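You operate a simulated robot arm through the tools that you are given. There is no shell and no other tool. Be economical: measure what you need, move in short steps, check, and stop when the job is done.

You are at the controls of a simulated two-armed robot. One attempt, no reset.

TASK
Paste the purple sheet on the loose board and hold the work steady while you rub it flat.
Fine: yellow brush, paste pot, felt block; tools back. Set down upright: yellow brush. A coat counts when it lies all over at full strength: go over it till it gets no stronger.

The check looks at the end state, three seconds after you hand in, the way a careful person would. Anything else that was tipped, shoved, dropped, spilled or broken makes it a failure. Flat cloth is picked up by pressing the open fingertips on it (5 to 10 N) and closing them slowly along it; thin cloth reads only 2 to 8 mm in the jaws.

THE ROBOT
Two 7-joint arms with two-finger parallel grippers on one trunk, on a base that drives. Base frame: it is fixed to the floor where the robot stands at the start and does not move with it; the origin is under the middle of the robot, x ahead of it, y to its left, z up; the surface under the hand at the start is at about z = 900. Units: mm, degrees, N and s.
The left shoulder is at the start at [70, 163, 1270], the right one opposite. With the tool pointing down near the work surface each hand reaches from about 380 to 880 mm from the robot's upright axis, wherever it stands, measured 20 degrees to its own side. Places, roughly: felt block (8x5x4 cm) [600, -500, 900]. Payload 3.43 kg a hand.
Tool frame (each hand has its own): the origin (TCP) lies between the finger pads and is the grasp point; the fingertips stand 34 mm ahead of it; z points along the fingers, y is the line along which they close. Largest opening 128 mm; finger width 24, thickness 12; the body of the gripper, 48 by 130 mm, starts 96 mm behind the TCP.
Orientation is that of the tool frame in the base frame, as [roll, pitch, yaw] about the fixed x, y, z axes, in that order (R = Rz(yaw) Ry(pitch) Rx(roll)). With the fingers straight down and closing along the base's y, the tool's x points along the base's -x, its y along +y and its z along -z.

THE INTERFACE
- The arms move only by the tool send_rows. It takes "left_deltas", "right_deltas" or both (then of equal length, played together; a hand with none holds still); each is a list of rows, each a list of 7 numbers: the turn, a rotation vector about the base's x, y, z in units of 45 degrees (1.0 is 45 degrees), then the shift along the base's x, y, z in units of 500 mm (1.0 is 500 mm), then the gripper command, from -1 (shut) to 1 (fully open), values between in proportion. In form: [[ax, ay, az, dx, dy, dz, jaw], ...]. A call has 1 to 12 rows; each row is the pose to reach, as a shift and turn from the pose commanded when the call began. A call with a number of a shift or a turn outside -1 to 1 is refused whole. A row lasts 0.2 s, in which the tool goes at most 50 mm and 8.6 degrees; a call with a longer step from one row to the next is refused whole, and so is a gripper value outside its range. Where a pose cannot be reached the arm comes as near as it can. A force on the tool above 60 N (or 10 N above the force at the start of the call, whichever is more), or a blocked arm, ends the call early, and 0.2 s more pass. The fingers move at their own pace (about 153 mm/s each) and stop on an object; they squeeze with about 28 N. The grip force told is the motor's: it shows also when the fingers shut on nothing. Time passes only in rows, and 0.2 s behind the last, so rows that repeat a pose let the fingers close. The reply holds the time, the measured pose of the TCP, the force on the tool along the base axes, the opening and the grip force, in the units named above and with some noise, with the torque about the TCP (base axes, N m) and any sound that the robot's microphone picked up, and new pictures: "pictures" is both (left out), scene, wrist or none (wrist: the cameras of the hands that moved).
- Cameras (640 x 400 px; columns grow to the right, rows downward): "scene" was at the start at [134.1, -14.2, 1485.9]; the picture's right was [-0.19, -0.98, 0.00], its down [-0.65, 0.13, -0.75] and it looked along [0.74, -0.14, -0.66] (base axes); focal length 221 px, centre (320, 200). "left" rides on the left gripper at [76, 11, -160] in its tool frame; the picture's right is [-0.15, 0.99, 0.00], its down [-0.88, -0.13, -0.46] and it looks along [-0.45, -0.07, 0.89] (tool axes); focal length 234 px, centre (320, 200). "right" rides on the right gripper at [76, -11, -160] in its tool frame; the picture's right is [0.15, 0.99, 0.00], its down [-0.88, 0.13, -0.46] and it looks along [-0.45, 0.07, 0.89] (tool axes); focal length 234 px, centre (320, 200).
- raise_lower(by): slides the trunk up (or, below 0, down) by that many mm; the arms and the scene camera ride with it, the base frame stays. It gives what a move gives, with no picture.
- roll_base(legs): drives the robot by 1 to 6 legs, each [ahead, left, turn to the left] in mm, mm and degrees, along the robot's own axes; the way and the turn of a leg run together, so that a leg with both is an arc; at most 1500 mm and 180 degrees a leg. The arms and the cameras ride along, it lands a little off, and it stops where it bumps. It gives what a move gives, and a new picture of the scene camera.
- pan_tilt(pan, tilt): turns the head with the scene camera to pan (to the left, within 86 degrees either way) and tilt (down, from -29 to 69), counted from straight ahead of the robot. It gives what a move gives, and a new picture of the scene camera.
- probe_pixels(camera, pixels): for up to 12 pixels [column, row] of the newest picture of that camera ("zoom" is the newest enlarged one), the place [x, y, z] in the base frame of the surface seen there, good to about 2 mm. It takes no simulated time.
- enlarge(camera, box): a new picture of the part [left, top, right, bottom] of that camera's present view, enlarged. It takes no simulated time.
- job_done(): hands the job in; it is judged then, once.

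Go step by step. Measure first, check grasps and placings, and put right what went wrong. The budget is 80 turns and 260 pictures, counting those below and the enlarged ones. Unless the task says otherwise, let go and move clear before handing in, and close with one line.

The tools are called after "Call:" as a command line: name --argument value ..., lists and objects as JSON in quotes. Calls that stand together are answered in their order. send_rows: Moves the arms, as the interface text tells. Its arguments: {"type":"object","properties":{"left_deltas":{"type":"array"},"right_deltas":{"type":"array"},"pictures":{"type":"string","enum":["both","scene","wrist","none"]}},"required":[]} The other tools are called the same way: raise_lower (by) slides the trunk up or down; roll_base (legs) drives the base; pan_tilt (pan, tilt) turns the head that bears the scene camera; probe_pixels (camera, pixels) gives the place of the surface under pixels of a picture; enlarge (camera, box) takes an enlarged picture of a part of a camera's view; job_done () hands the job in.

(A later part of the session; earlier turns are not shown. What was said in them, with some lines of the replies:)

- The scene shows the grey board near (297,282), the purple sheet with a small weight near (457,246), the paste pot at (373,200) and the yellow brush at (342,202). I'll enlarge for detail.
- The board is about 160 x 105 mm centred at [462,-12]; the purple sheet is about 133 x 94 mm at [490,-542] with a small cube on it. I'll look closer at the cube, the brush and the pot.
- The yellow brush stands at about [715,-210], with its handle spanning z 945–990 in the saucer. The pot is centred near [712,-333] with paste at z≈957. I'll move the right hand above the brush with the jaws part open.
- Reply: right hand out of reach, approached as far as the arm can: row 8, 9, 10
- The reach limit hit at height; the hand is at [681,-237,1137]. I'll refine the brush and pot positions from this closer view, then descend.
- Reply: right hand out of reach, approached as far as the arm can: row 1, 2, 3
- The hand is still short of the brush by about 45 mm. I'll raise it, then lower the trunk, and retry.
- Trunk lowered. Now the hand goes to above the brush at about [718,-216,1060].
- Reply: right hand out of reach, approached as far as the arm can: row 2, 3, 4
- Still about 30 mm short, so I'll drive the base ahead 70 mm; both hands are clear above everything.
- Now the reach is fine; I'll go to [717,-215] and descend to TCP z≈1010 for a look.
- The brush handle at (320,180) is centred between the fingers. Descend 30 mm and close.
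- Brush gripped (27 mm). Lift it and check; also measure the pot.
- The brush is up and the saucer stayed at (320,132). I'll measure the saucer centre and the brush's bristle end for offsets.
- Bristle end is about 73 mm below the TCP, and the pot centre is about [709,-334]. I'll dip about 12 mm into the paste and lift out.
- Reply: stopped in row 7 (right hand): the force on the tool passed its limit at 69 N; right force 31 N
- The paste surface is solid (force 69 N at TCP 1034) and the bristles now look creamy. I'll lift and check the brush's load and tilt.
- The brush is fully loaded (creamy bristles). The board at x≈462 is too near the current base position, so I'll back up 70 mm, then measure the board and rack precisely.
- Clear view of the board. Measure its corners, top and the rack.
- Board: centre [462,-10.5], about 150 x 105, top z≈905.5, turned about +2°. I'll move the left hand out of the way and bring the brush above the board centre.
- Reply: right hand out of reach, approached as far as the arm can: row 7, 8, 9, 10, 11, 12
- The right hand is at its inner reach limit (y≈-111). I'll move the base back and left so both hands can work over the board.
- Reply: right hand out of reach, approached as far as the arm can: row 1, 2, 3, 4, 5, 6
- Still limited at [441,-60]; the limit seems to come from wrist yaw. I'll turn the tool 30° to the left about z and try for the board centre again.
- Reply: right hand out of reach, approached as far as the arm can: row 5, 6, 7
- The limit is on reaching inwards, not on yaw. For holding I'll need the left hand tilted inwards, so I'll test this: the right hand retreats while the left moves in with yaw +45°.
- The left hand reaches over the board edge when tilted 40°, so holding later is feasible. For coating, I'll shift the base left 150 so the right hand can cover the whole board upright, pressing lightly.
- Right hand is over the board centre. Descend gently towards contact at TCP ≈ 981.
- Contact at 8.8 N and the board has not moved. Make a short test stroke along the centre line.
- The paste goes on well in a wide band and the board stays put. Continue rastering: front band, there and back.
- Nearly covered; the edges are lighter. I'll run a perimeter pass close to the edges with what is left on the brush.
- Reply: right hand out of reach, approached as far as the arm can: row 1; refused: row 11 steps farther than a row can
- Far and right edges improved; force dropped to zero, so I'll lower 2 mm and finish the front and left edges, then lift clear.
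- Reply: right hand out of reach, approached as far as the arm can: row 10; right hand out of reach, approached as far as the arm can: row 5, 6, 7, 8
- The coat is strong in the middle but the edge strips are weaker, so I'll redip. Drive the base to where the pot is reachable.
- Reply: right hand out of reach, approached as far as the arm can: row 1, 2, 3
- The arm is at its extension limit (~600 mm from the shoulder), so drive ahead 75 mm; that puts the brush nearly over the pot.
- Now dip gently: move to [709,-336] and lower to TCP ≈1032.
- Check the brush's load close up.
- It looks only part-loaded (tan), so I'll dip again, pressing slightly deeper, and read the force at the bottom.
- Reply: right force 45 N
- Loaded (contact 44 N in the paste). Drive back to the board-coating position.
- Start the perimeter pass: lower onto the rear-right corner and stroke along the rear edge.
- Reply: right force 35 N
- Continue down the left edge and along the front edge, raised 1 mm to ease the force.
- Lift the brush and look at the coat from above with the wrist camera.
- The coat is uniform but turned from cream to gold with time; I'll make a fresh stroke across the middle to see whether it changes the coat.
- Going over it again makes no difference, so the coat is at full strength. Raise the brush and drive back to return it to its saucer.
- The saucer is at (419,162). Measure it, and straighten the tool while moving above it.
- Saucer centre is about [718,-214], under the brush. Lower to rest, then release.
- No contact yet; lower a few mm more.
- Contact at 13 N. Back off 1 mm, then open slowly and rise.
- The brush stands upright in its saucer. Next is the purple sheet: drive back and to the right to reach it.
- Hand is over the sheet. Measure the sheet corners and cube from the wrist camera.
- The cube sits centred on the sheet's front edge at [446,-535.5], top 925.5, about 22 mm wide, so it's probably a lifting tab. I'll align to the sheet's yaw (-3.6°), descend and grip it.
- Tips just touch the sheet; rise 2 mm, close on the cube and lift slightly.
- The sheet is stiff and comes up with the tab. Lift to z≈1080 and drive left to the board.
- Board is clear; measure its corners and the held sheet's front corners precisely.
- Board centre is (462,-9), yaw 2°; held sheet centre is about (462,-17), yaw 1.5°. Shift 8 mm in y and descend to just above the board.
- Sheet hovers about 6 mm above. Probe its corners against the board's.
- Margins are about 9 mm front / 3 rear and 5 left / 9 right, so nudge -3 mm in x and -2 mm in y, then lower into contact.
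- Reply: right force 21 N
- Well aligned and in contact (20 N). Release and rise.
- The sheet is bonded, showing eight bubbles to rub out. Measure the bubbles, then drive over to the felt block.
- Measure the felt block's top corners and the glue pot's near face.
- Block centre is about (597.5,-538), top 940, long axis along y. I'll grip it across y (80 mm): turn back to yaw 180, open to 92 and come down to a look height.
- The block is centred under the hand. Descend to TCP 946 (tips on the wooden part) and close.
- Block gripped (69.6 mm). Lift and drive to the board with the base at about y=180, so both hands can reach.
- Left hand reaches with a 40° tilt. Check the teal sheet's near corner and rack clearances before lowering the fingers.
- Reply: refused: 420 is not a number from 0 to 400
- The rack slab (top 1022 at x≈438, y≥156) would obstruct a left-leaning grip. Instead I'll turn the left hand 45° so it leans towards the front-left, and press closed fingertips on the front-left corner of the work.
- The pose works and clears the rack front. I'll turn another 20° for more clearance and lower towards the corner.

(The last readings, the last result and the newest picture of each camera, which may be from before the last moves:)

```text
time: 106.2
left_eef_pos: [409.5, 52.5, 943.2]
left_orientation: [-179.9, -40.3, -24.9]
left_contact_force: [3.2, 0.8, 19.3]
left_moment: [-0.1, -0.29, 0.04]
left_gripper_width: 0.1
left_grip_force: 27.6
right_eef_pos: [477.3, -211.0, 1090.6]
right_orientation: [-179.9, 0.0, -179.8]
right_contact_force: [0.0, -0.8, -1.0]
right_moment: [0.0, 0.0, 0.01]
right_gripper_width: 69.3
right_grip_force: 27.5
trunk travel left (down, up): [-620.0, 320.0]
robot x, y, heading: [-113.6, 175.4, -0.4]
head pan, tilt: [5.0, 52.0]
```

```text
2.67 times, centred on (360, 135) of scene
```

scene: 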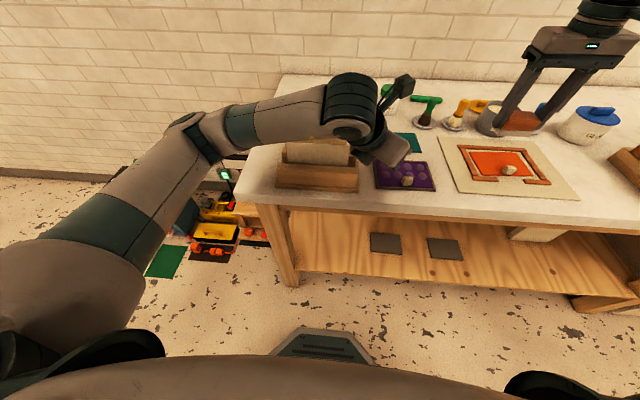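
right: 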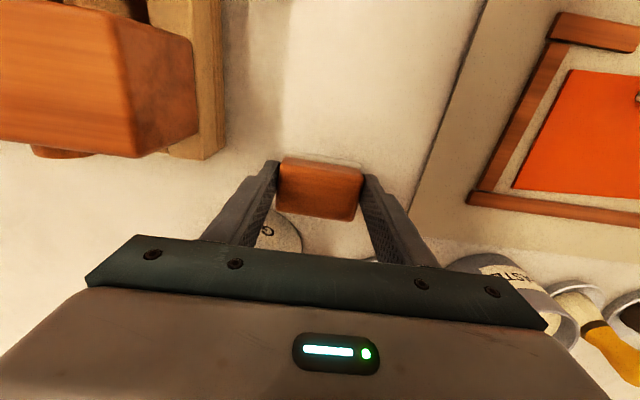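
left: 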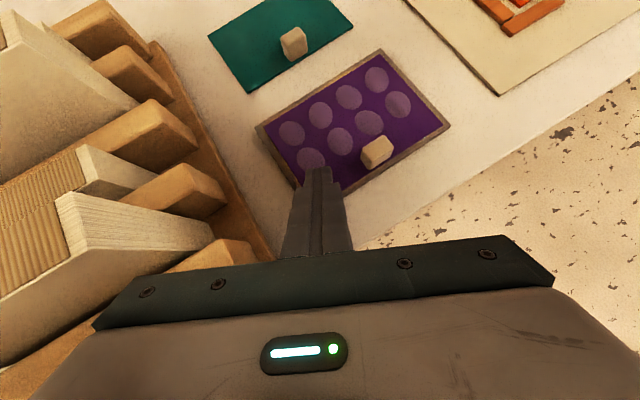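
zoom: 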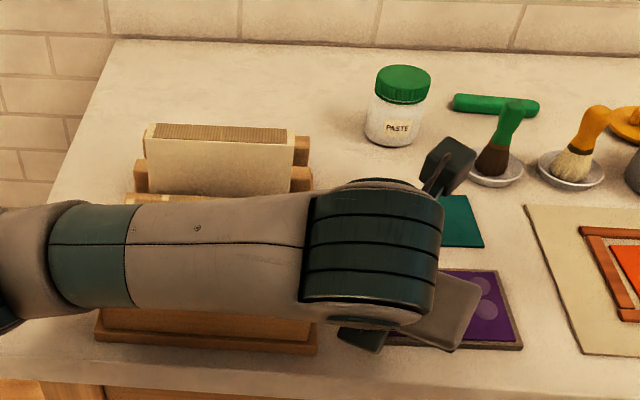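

Left hand presses the front-left corner at 19 N. Bring the felt block over the right part of the sheet and down to just above contact.

Call:
send_rows --right_deltas '[[0, 0, 0, -0.005, 0.08, 0, -0.3], [0, 0, 0, -0.01, 0.16, 0, -0.3], [0, 0, 0, -0.015, 0.24, 0, -0.3], [0, 0, 0, -0.016, 0.32, 0, -0.3], [0, 0, 0, -0.016, 0.366, -0.04, -0.3], [0, 0, 0, -0.016, 0.366, -0.12, -0.3], [0, 0, 0, -0.016, 0.366, -0.2, -0.3], [0, 0, 0, -0.016, 0.366, -0.25, -0.3], [0, 0, 0, -0.016, 0.366, -0.264, -0.3], [0, 0, 0, -0.016, 0.366, -0.264, -0.3]]'

Call:
enlarge --camera "scene" --box '[330, 90, 480, 210]'

```text
time: 108.4
left_eef_pos: [408.7, 52.5, 944.2]
left_orientation: [-180.0, -40.3, -25.0]
left_contact_force: [3.7, -1.0, 33.9]
left_moment: [-0.27, -0.51, 0.04]
left_gripper_width: 0.1
left_grip_force: 27.9
right_eef_pos: [468.8, -29.0, 958.8]
right_orientation: [-179.9, 0.0, -179.7]
right_contact_force: [0.2, 0.4, -0.8]
right_moment: [-0.01, 0.01, -0.02]
right_gripper_width: 69.3
right_grip_force: 28.0
trunk travel left (down, up): [-620.0, 320.0]
robot x, y, heading: [-113.1, 177.2, -0.1]
head pan, tilt: [5.0, 52.0]
```

scene: 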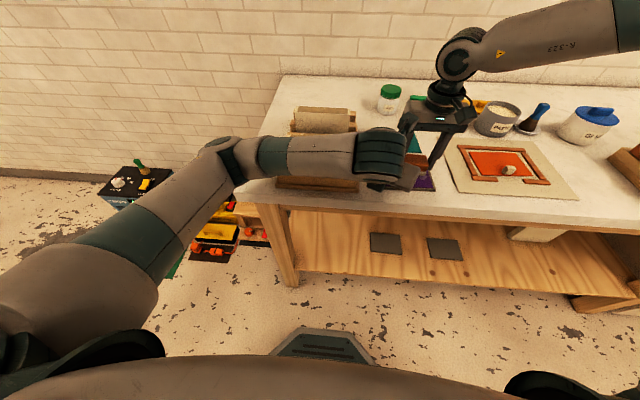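
right: 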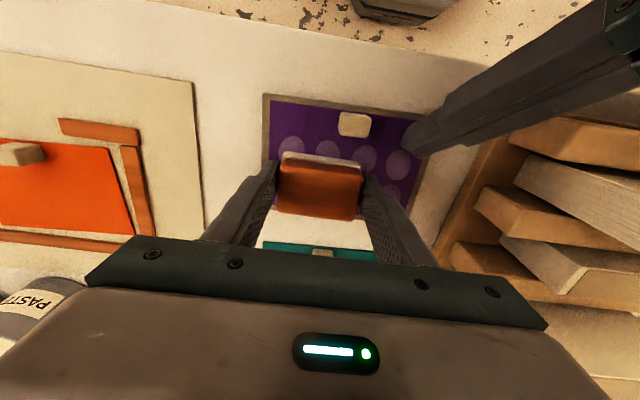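

```text
3.33 times, centred on (405, 150) of scene
```

zoom: 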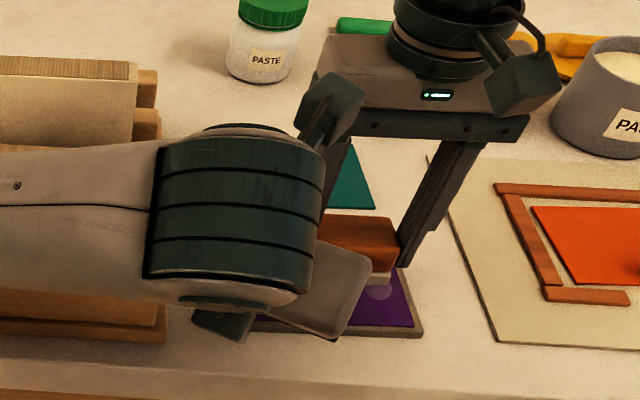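

The block is 5 mm above the sheet. Lower into contact and make the first strokes.

Call:
send_rows --right_deltas '[[0, 0, 0, -0.004, 0, -0.008, -0.3], [0, 0, 0, -0.006, 0, -0.013, -0.3], [0, 0, 0, -0.006, 0.0, -0.014, -0.3], [0, 0, 0, -0.006, 0.02, -0.014, -0.3], [0, 0, 0, -0.006, 0.04, -0.014, -0.3], [0, 0, 0, -0.006, 0.06, -0.014, -0.3], [0, 0, 0, -0.006, 0.08, -0.014, -0.3], [0, 0, 0, -0.006, 0.06, -0.014, -0.3], [0, 0, 0, -0.006, 0.03, -0.014, -0.3], [0, 0, 0, -0.006, 0.0, -0.014, -0.3], [0, 0, 0, -0.006, -0.01, -0.014, -0.3]]' --pictures "wrist"

```text
time: 110.8
left_eef_pos: [408.0, 52.8, 942.3]
left_orientation: [-180.0, -40.3, -25.1]
left_contact_force: [-0.1, -1.9, 32.3]
left_moment: [-0.21, -0.4, -0.13]
left_gripper_width: 0.0
left_grip_force: 28.0
right_eef_pos: [464.2, -33.6, 951.3]
right_orientation: [-179.8, 0.1, -179.8]
right_contact_force: [1.3, 2.0, 2.5]
right_moment: [0.1, -0.06, 0.0]
right_gripper_width: 69.0
right_grip_force: 27.9
right hand out of reach, approached as far as the arm can: row 7
trunk travel left (down, up): [-620.0, 320.0]
robot x, y, heading: [-111.9, 175.7, 0.1]
head pan, tilt: [5.0, 52.0]
```

right: 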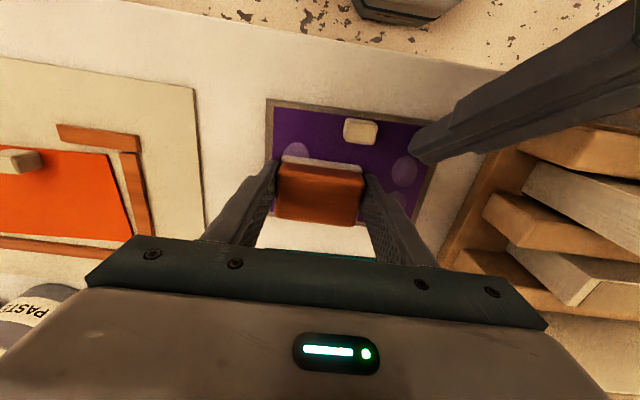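

Most bubbles are gone; the ones remaining are at (295,150) on the right and two on the left near (400,170). I'll sweep further right with slightly more pressure, then to the left limit.

Call:
send_rows --right_deltas '[[0, 0, 0, -0.002, -0.02, -0.002, -0.3], [0, 0, 0, -0.004, -0.04, -0.003, -0.3], [0, 0, 0, -0.006, -0.05, -0.003, -0.3], [0, 0, 0, -0.006, -0.02, -0.003, -0.3], [0, 0, 0, 0.006, -0.03, -0.003, -0.3], [0, 0, 0, 0.012, 0.0, -0.003, -0.3], [0, 0, 0, 0.008, 0.03, -0.003, -0.3], [0, 0, 0, 0.004, 0.06, -0.003, -0.3], [0, 0, 0, 0.0, 0.085, -0.003, -0.3], [0, 0, 0, 0.016, 0.088, -0.003, -0.3], [0, 0, 0, 0.0, 0.085, -0.003, -0.3], [0, 0, 0, 0.0, 0.05, -0.003, -0.3]]' --pictures "wrist"

```text
time: 113.4
left_eef_pos: [409.6, 54.1, 942.7]
left_orientation: [-179.9, -40.3, -25.0]
left_contact_force: [-2.4, -0.2, 33.9]
left_moment: [-0.15, -0.35, 0.0]
left_gripper_width: 0.0
left_grip_force: 27.8
right_eef_pos: [462.4, -7.5, 951.7]
right_orientation: [-179.8, 0.1, -179.7]
right_contact_force: [-0.5, -0.8, 1.8]
right_moment: [-0.07, 0.03, -0.03]
right_gripper_width: 69.2
right_grip_force: 27.9
right hand out of reach, approached as far as the arm can: row 10
trunk travel left (down, up): [-620.0, 320.0]
robot x, y, heading: [-110.8, 173.6, -0.0]
head pan, tilt: [5.0, 52.0]
```

right: 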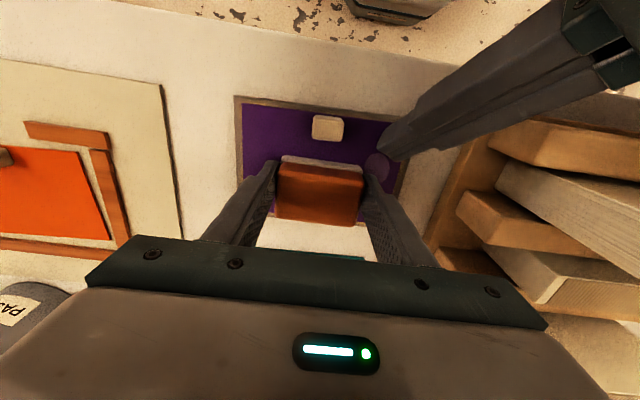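

One bubble remains at front-left (377,165), about (450,44). Work the felt there: further left and slightly to the front.

Call:
send_rows --right_deltas '[[0, 0, 0, 0, 0.02, -0.001, -0.3], [0, 0, 0, -0.004, 0.036, -0.002, -0.3], [0, 0, 0, -0.01, 0.042, -0.002, -0.3], [0, 0, 0, -0.012, 0.044, -0.002, -0.3], [0, 0, 0, -0.004, 0.046, -0.002, -0.3], [0, 0, 0, -0.012, 0.046, -0.002, -0.3], [0, 0, 0, -0.004, 0.04, -0.002, -0.3], [0, 0, 0, 0, 0, -0.001, -0.3], [0, 0, 0, 0, -0.05, -0.001, -0.3]]' --pictures "wrist"

```text
time: 115.4
left_eef_pos: [407.7, 52.6, 943.6]
left_orientation: [-179.9, -40.3, -25.1]
left_contact_force: [0.8, -4.2, 29.0]
left_moment: [-0.26, -0.35, -0.02]
left_gripper_width: 0.0
left_grip_force: 27.9
right_eef_pos: [463.9, -31.3, 950.2]
right_orientation: [-179.7, 0.3, -179.8]
right_contact_force: [-0.4, 2.8, 10.3]
right_moment: [0.32, -0.06, -0.04]
right_gripper_width: 69.3
right_grip_force: 27.5
right hand out of reach, approached as far as the arm can: row 5, 6
trunk travel left (down, up): [-620.0, 320.0]
robot x, y, heading: [-111.1, 174.9, -0.1]
head pan, tilt: [5.0, 52.0]
```

right: 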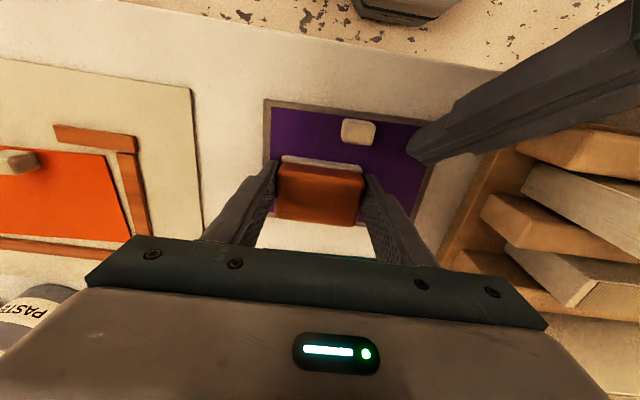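

No bubbles visible now. One finishing pass along the rear strip, then lift the felt clear for a check.

Call:
send_rows --right_deltas '[[0, 0, 0, 0.03, -0.03, 0, -0.3], [0, 0, 0, 0.036, 0.0, 0, -0.3], [0, 0, 0, 0.036, 0.04, 0, -0.3], [0, 0, 0, 0.036, 0.07, 0, -0.3], [0, 0, 0, 0.036, 0.03, 0, -0.3], [0, 0, 0, 0.03, -0.02, 0, -0.3], [0, 0, 0, 0.03, -0.03, 0.05, -0.3], [0, 0, 0, 0.03, -0.08, 0.13, -0.3], [0, 0, 0, 0.03, -0.16, 0.19, -0.3], [0, 0, 0, 0.03, -0.24, 0.24, -0.3], [0, 0, 0, 0.03, -0.32, 0.27, -0.3], [0, 0, 0, 0.03, -0.36, 0.28, -0.3]]' --pictures "none"

Call:
send_rows --left_deltas '[[0, 0, 0, 0, 0, 0.04, -1], [0, 0, 0, -0.01, 0.01, 0.12, -1], [0, 0, 0, -0.02, 0.03, 0.21, -1], [0, 0, 0, -0.02, 0.06, 0.3, -1], [0, 0, -0.15, 0.0, 0.14, 0.34, -1], [0, 0, -0.3, 0.02, 0.22, 0.36, -1], [0, 0, -0.45, 0.04, 0.3, 0.38, -1], [0, 0, -0.6, 0.06, 0.36, 0.4, -1], [0, 0, -0.6, 0.06, 0.36, 0.4, -1]]' --pictures "scene"

Call:
enlarge --camera "scene" --box '[330, 90, 480, 210]'

```text
time: 118.0
left_eef_pos: [406.8, 53.4, 943.5]
left_orientation: [-179.9, -40.3, -25.1]
left_contact_force: [-2.8, 1.2, 35.2]
left_moment: [-0.13, -0.32, 0.02]
left_gripper_width: 0.0
left_grip_force: 28.0
right_eef_pos: [478.6, -211.5, 1090.2]
right_orientation: [-179.7, 0.1, -179.6]
right_contact_force: [-0.2, 0.7, -0.6]
right_moment: [0.0, 0.0, 0.02]
right_gripper_width: 69.2
right_grip_force: 27.7
right hand out of reach, approached as far as the arm can: row 4
trunk travel left (down, up): [-620.0, 320.0]
robot x, y, heading: [-114.2, 177.1, 0.2]
head pan, tilt: [5.0, 52.0]
```

```text
time: 120.0
left_eef_pos: [437.8, 228.5, 1141.4]
left_orientation: [-179.9, -40.0, -52.1]
left_contact_force: [-0.7, -0.4, 0.1]
left_moment: [0.01, 0.01, 0.03]
left_gripper_width: 0.0
left_grip_force: 27.8
right_eef_pos: [481.5, -212.6, 1088.2]
right_orientation: [-179.9, 0.1, -179.7]
right_contact_force: [1.0, -0.7, -0.1]
right_moment: [0.02, 0.04, -0.02]
right_gripper_width: 69.0
right_grip_force: 27.7
trunk travel left (down, up): [-620.0, 320.0]
robot x, y, heading: [-112.7, 177.9, 0.1]
head pan, tilt: [5.0, 52.0]
```

scene: 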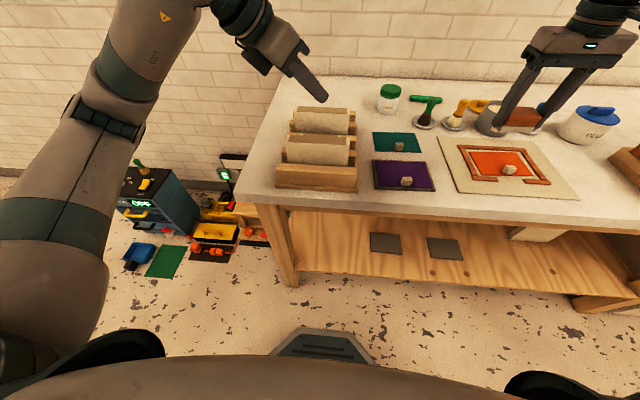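

```text
3.33 times, centred on (405, 150) of scene
```

zoom: 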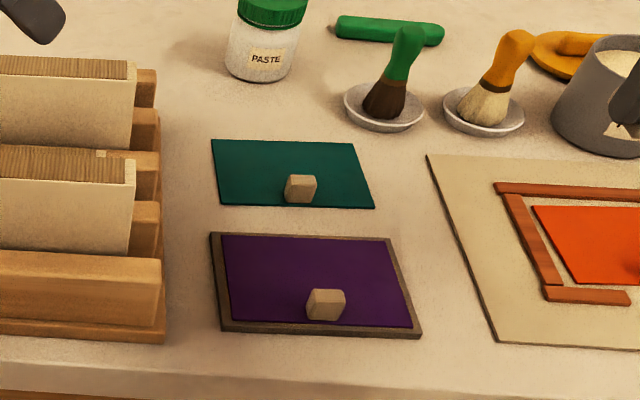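

The sheet lies flat with no bubbles and is well placed. Now return the felt block: drive back to its spot.

Call:
roll_base --legs '[[121, -325, -0.1]]'

```text
time: 122.2
left_eef_pos: [560.6, -92.1, 1140.9]
left_orientation: [-180.0, -40.1, -51.8]
left_contact_force: [-0.6, 0.2, 0.5]
left_moment: [0.01, 0.02, -0.02]
left_gripper_width: 0.1
left_grip_force: 28.0
right_eef_pos: [604.2, -534.6, 1088.5]
right_orientation: [-179.9, 0.0, -179.5]
right_contact_force: [-0.3, 0.6, -0.7]
right_moment: [-0.02, 0.03, 0.0]
right_gripper_width: 69.1
right_grip_force: 28.4
trunk travel left (down, up): [-620.0, 320.0]
robot x, y, heading: [7.6, -144.7, -0.2]
head pan, tilt: [5.0, 52.0]
```

scene: 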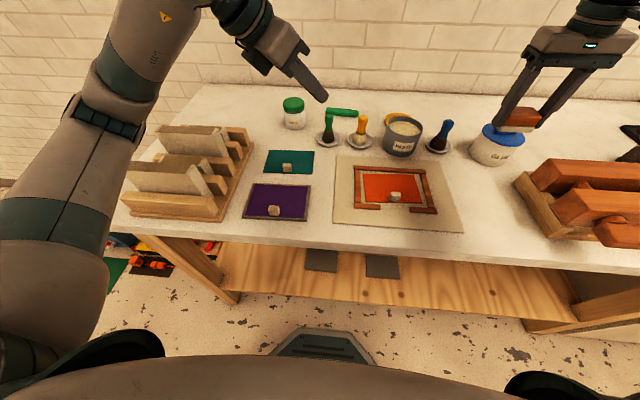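

Move to the original spot [596.3,-539.5] and lower to TCP 947.

Call:
send_rows --right_deltas '[[0, 0, -0.01, -0.016, -0.01, 0, -0.3], [0, 0, -0.01, -0.016, -0.01, 0, -0.3], [0, 0, -0.01, -0.016, -0.01, -0.08, -0.3], [0, 0, -0.01, -0.016, -0.01, -0.17, -0.3], [0, 0, -0.01, -0.016, -0.01, -0.24, -0.3], [0, 0, -0.01, -0.016, -0.01, -0.27, -0.3], [0, 0, -0.01, -0.016, -0.01, -0.279, -0.3], [0, 0, -0.01, -0.016, -0.01, -0.283, -0.3], [0, 0, -0.01, -0.016, -0.01, -0.283, -0.3]]' --pictures "wrist"

```text
time: 124.2
left_eef_pos: [559.6, -92.4, 1141.0]
left_orientation: [-179.8, -40.1, -51.8]
left_contact_force: [0.0, 0.3, -0.7]
left_moment: [0.0, 0.02, 0.05]
left_gripper_width: 0.0
left_grip_force: 28.3
right_eef_pos: [597.8, -539.8, 946.7]
right_orientation: [-179.8, 0.0, -179.9]
right_contact_force: [-0.5, 0.5, -1.3]
right_moment: [0.01, -0.01, 0.02]
right_gripper_width: 69.3
right_grip_force: 28.0
trunk travel left (down, up): [-620.0, 320.0]
robot x, y, heading: [4.3, -148.3, 0.6]
head pan, tilt: [5.0, 52.0]
```

right: 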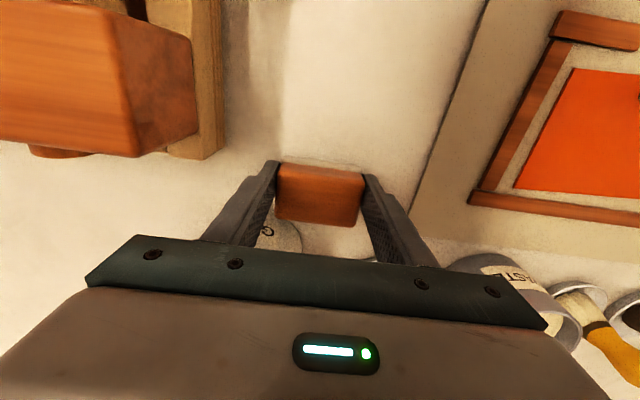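

No contact yet; lower a little more until it touches.

Call:
send_rows --right_deltas '[[0, 0, 0, 0, 0, -0.002, -0.3], [0, 0, 0, 0, 0, -0.004, -0.3], [0, 0, 0, 0, 0, -0.006, -0.3], [0, 0, 0, 0, 0, -0.006, -0.3]]' --pictures "none"

```text
time: 125.2
left_eef_pos: [561.1, -93.2, 1141.4]
left_orientation: [-179.9, -40.0, -51.8]
left_contact_force: [-0.2, 0.2, 0.3]
left_moment: [-0.01, 0.0, -0.02]
left_gripper_width: 0.0
left_grip_force: 27.5
right_eef_pos: [596.6, -539.3, 943.3]
right_orientation: [-179.8, 0.0, -179.9]
right_contact_force: [0.9, -0.2, -0.3]
right_moment: [0.0, -0.02, 0.01]
right_gripper_width: 69.3
right_grip_force: 28.2
trunk travel left (down, up): [-620.0, 320.0]
robot x, y, heading: [5.4, -144.7, 0.5]
head pan, tilt: [5.0, 52.0]
```

Call:
send_rows --right_deltas '[[0, 0, 0, 0, 0, -0.001, -0.3], [0, 0, 0, 0, 0, -0.003, -0.3], [0, 0, 0, 0, 0, -0.004, -0.3], [0, 0, 0, 0, 0, -0.004, -0.3]]' --pictures "none"

Call:
enlarge --camera "scene" --box '[430, 90, 570, 210]'

```text
time: 126.2
left_eef_pos: [559.1, -92.4, 1141.2]
left_orientation: [179.9, -40.2, -51.8]
left_contact_force: [0.3, 0.8, -0.2]
left_moment: [-0.02, -0.02, 0.01]
left_gripper_width: 0.0
left_grip_force: 28.2
right_eef_pos: [597.1, -539.2, 942.1]
right_orientation: [-179.8, 0.0, -179.9]
right_contact_force: [0.1, 0.2, -0.8]
right_moment: [-0.02, 0.02, 0.01]
right_gripper_width: 69.1
right_grip_force: 28.1
trunk travel left (down, up): [-620.0, 320.0]
robot x, y, heading: [5.6, -151.1, -0.2]
head pan, tilt: [5.0, 52.0]
```

```text
3.33 times, centred on (500, 150) of scene
```

zoom: 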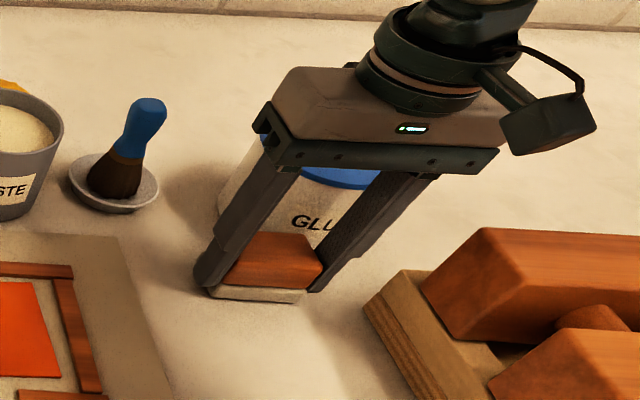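

Nearly down; a further 3 mm in small steps.

Call:
send_rows --right_deltas '[[0, 0, 0, 0, 0, -0.002, -0.3], [0, 0, 0, 0, 0, -0.004, -0.3], [0, 0, 0, 0, 0, -0.006, -0.3], [0, 0, 0, 0, 0, -0.006, -0.3]]' --pictures "none"

```text
time: 127.2
left_eef_pos: [559.4, -91.2, 1141.8]
left_orientation: [-180.0, -40.2, -51.9]
left_contact_force: [0.4, 0.7, 0.5]
left_moment: [0.02, 0.0, -0.01]
left_gripper_width: 0.2
left_grip_force: 28.4
right_eef_pos: [596.4, -539.9, 940.0]
right_orientation: [-179.8, 0.1, -180.0]
right_contact_force: [1.5, -2.2, 11.0]
right_moment: [0.24, 0.12, 0.03]
right_gripper_width: 69.3
right_grip_force: 27.7
trunk travel left (down, up): [-620.0, 320.0]
robot x, y, heading: [12.6, -146.1, 0.0]
head pan, tilt: [5.0, 52.0]
```

Contact at 11 N. Open gently (to about 90 mm) and rise.

Call:
send_rows --right_deltas '[[0, 0, 0, 0, 0, 0.002, -0.3], [0, 0, 0, 0, 0, 0.002, 0.15], [0, 0, 0, 0, 0, 0.002, 0.3], [0, 0, 0, 0, 0, 0.002, 0.4], [0, 0, 0, 0, 0, 0.06, 0.4], [0, 0, 0, 0, 0, 0.14, 0.4], [0, 0, 0, 0, 0, 0.23, 0.4], [0, 0, 0, 0, 0, 0.3, 0.4], [0, 0, 0, -0.08, 0, 0.34, 0.4]]'

Call:
enlarge --camera "scene" --box '[240, 90, 540, 250]'

```text
time: 129.2
left_eef_pos: [556.4, -93.1, 1141.6]
left_orientation: [-179.9, -40.1, -52.0]
left_contact_force: [-0.2, -0.1, 0.6]
left_moment: [0.05, -0.01, 0.01]
left_gripper_width: 0.0
left_grip_force: 27.7
right_eef_pos: [554.0, -541.3, 1112.1]
right_orientation: [-179.8, 0.1, -179.9]
right_contact_force: [-0.3, -0.5, 0.7]
right_moment: [0.02, -0.06, 0.0]
right_gripper_width: 89.8
right_grip_force: 0.1
trunk travel left (down, up): [-620.0, 320.0]
robot x, y, heading: [7.7, -149.6, -0.1]
head pan, tilt: [5.0, 52.0]
```

scene: 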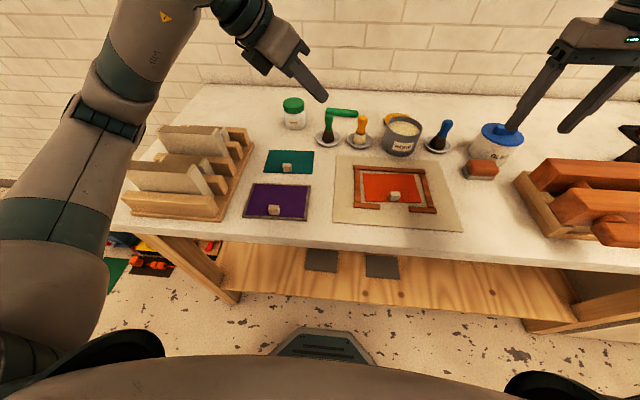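
right: 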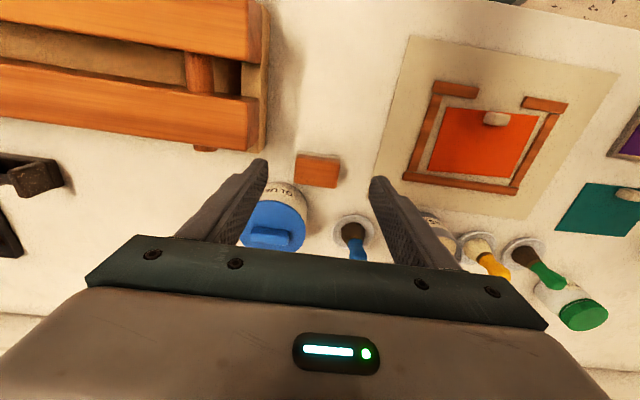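

```text
2.13 times, centred on (390, 170) of scene
```

zoom: 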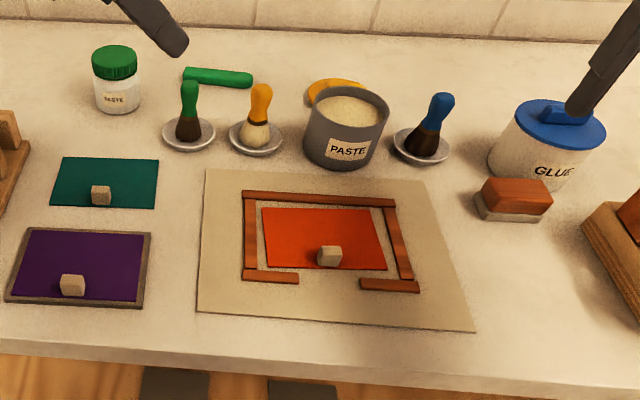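

The brush is upright in its saucer, the felt block is back in its place, and the purple sheet lies flat and centred on the board. Both hands are clear, so I'm handing in.

Call:
job_done

```text
The job is handed in.
```

The purple sheet is pasted on the loose board and rubbed flat with no bubbles left. I held the board at its front-left corner while rubbing. The yellow brush stands upright in its saucer and the felt block is back in its place. I left the paste pot's lid off, as I found it.
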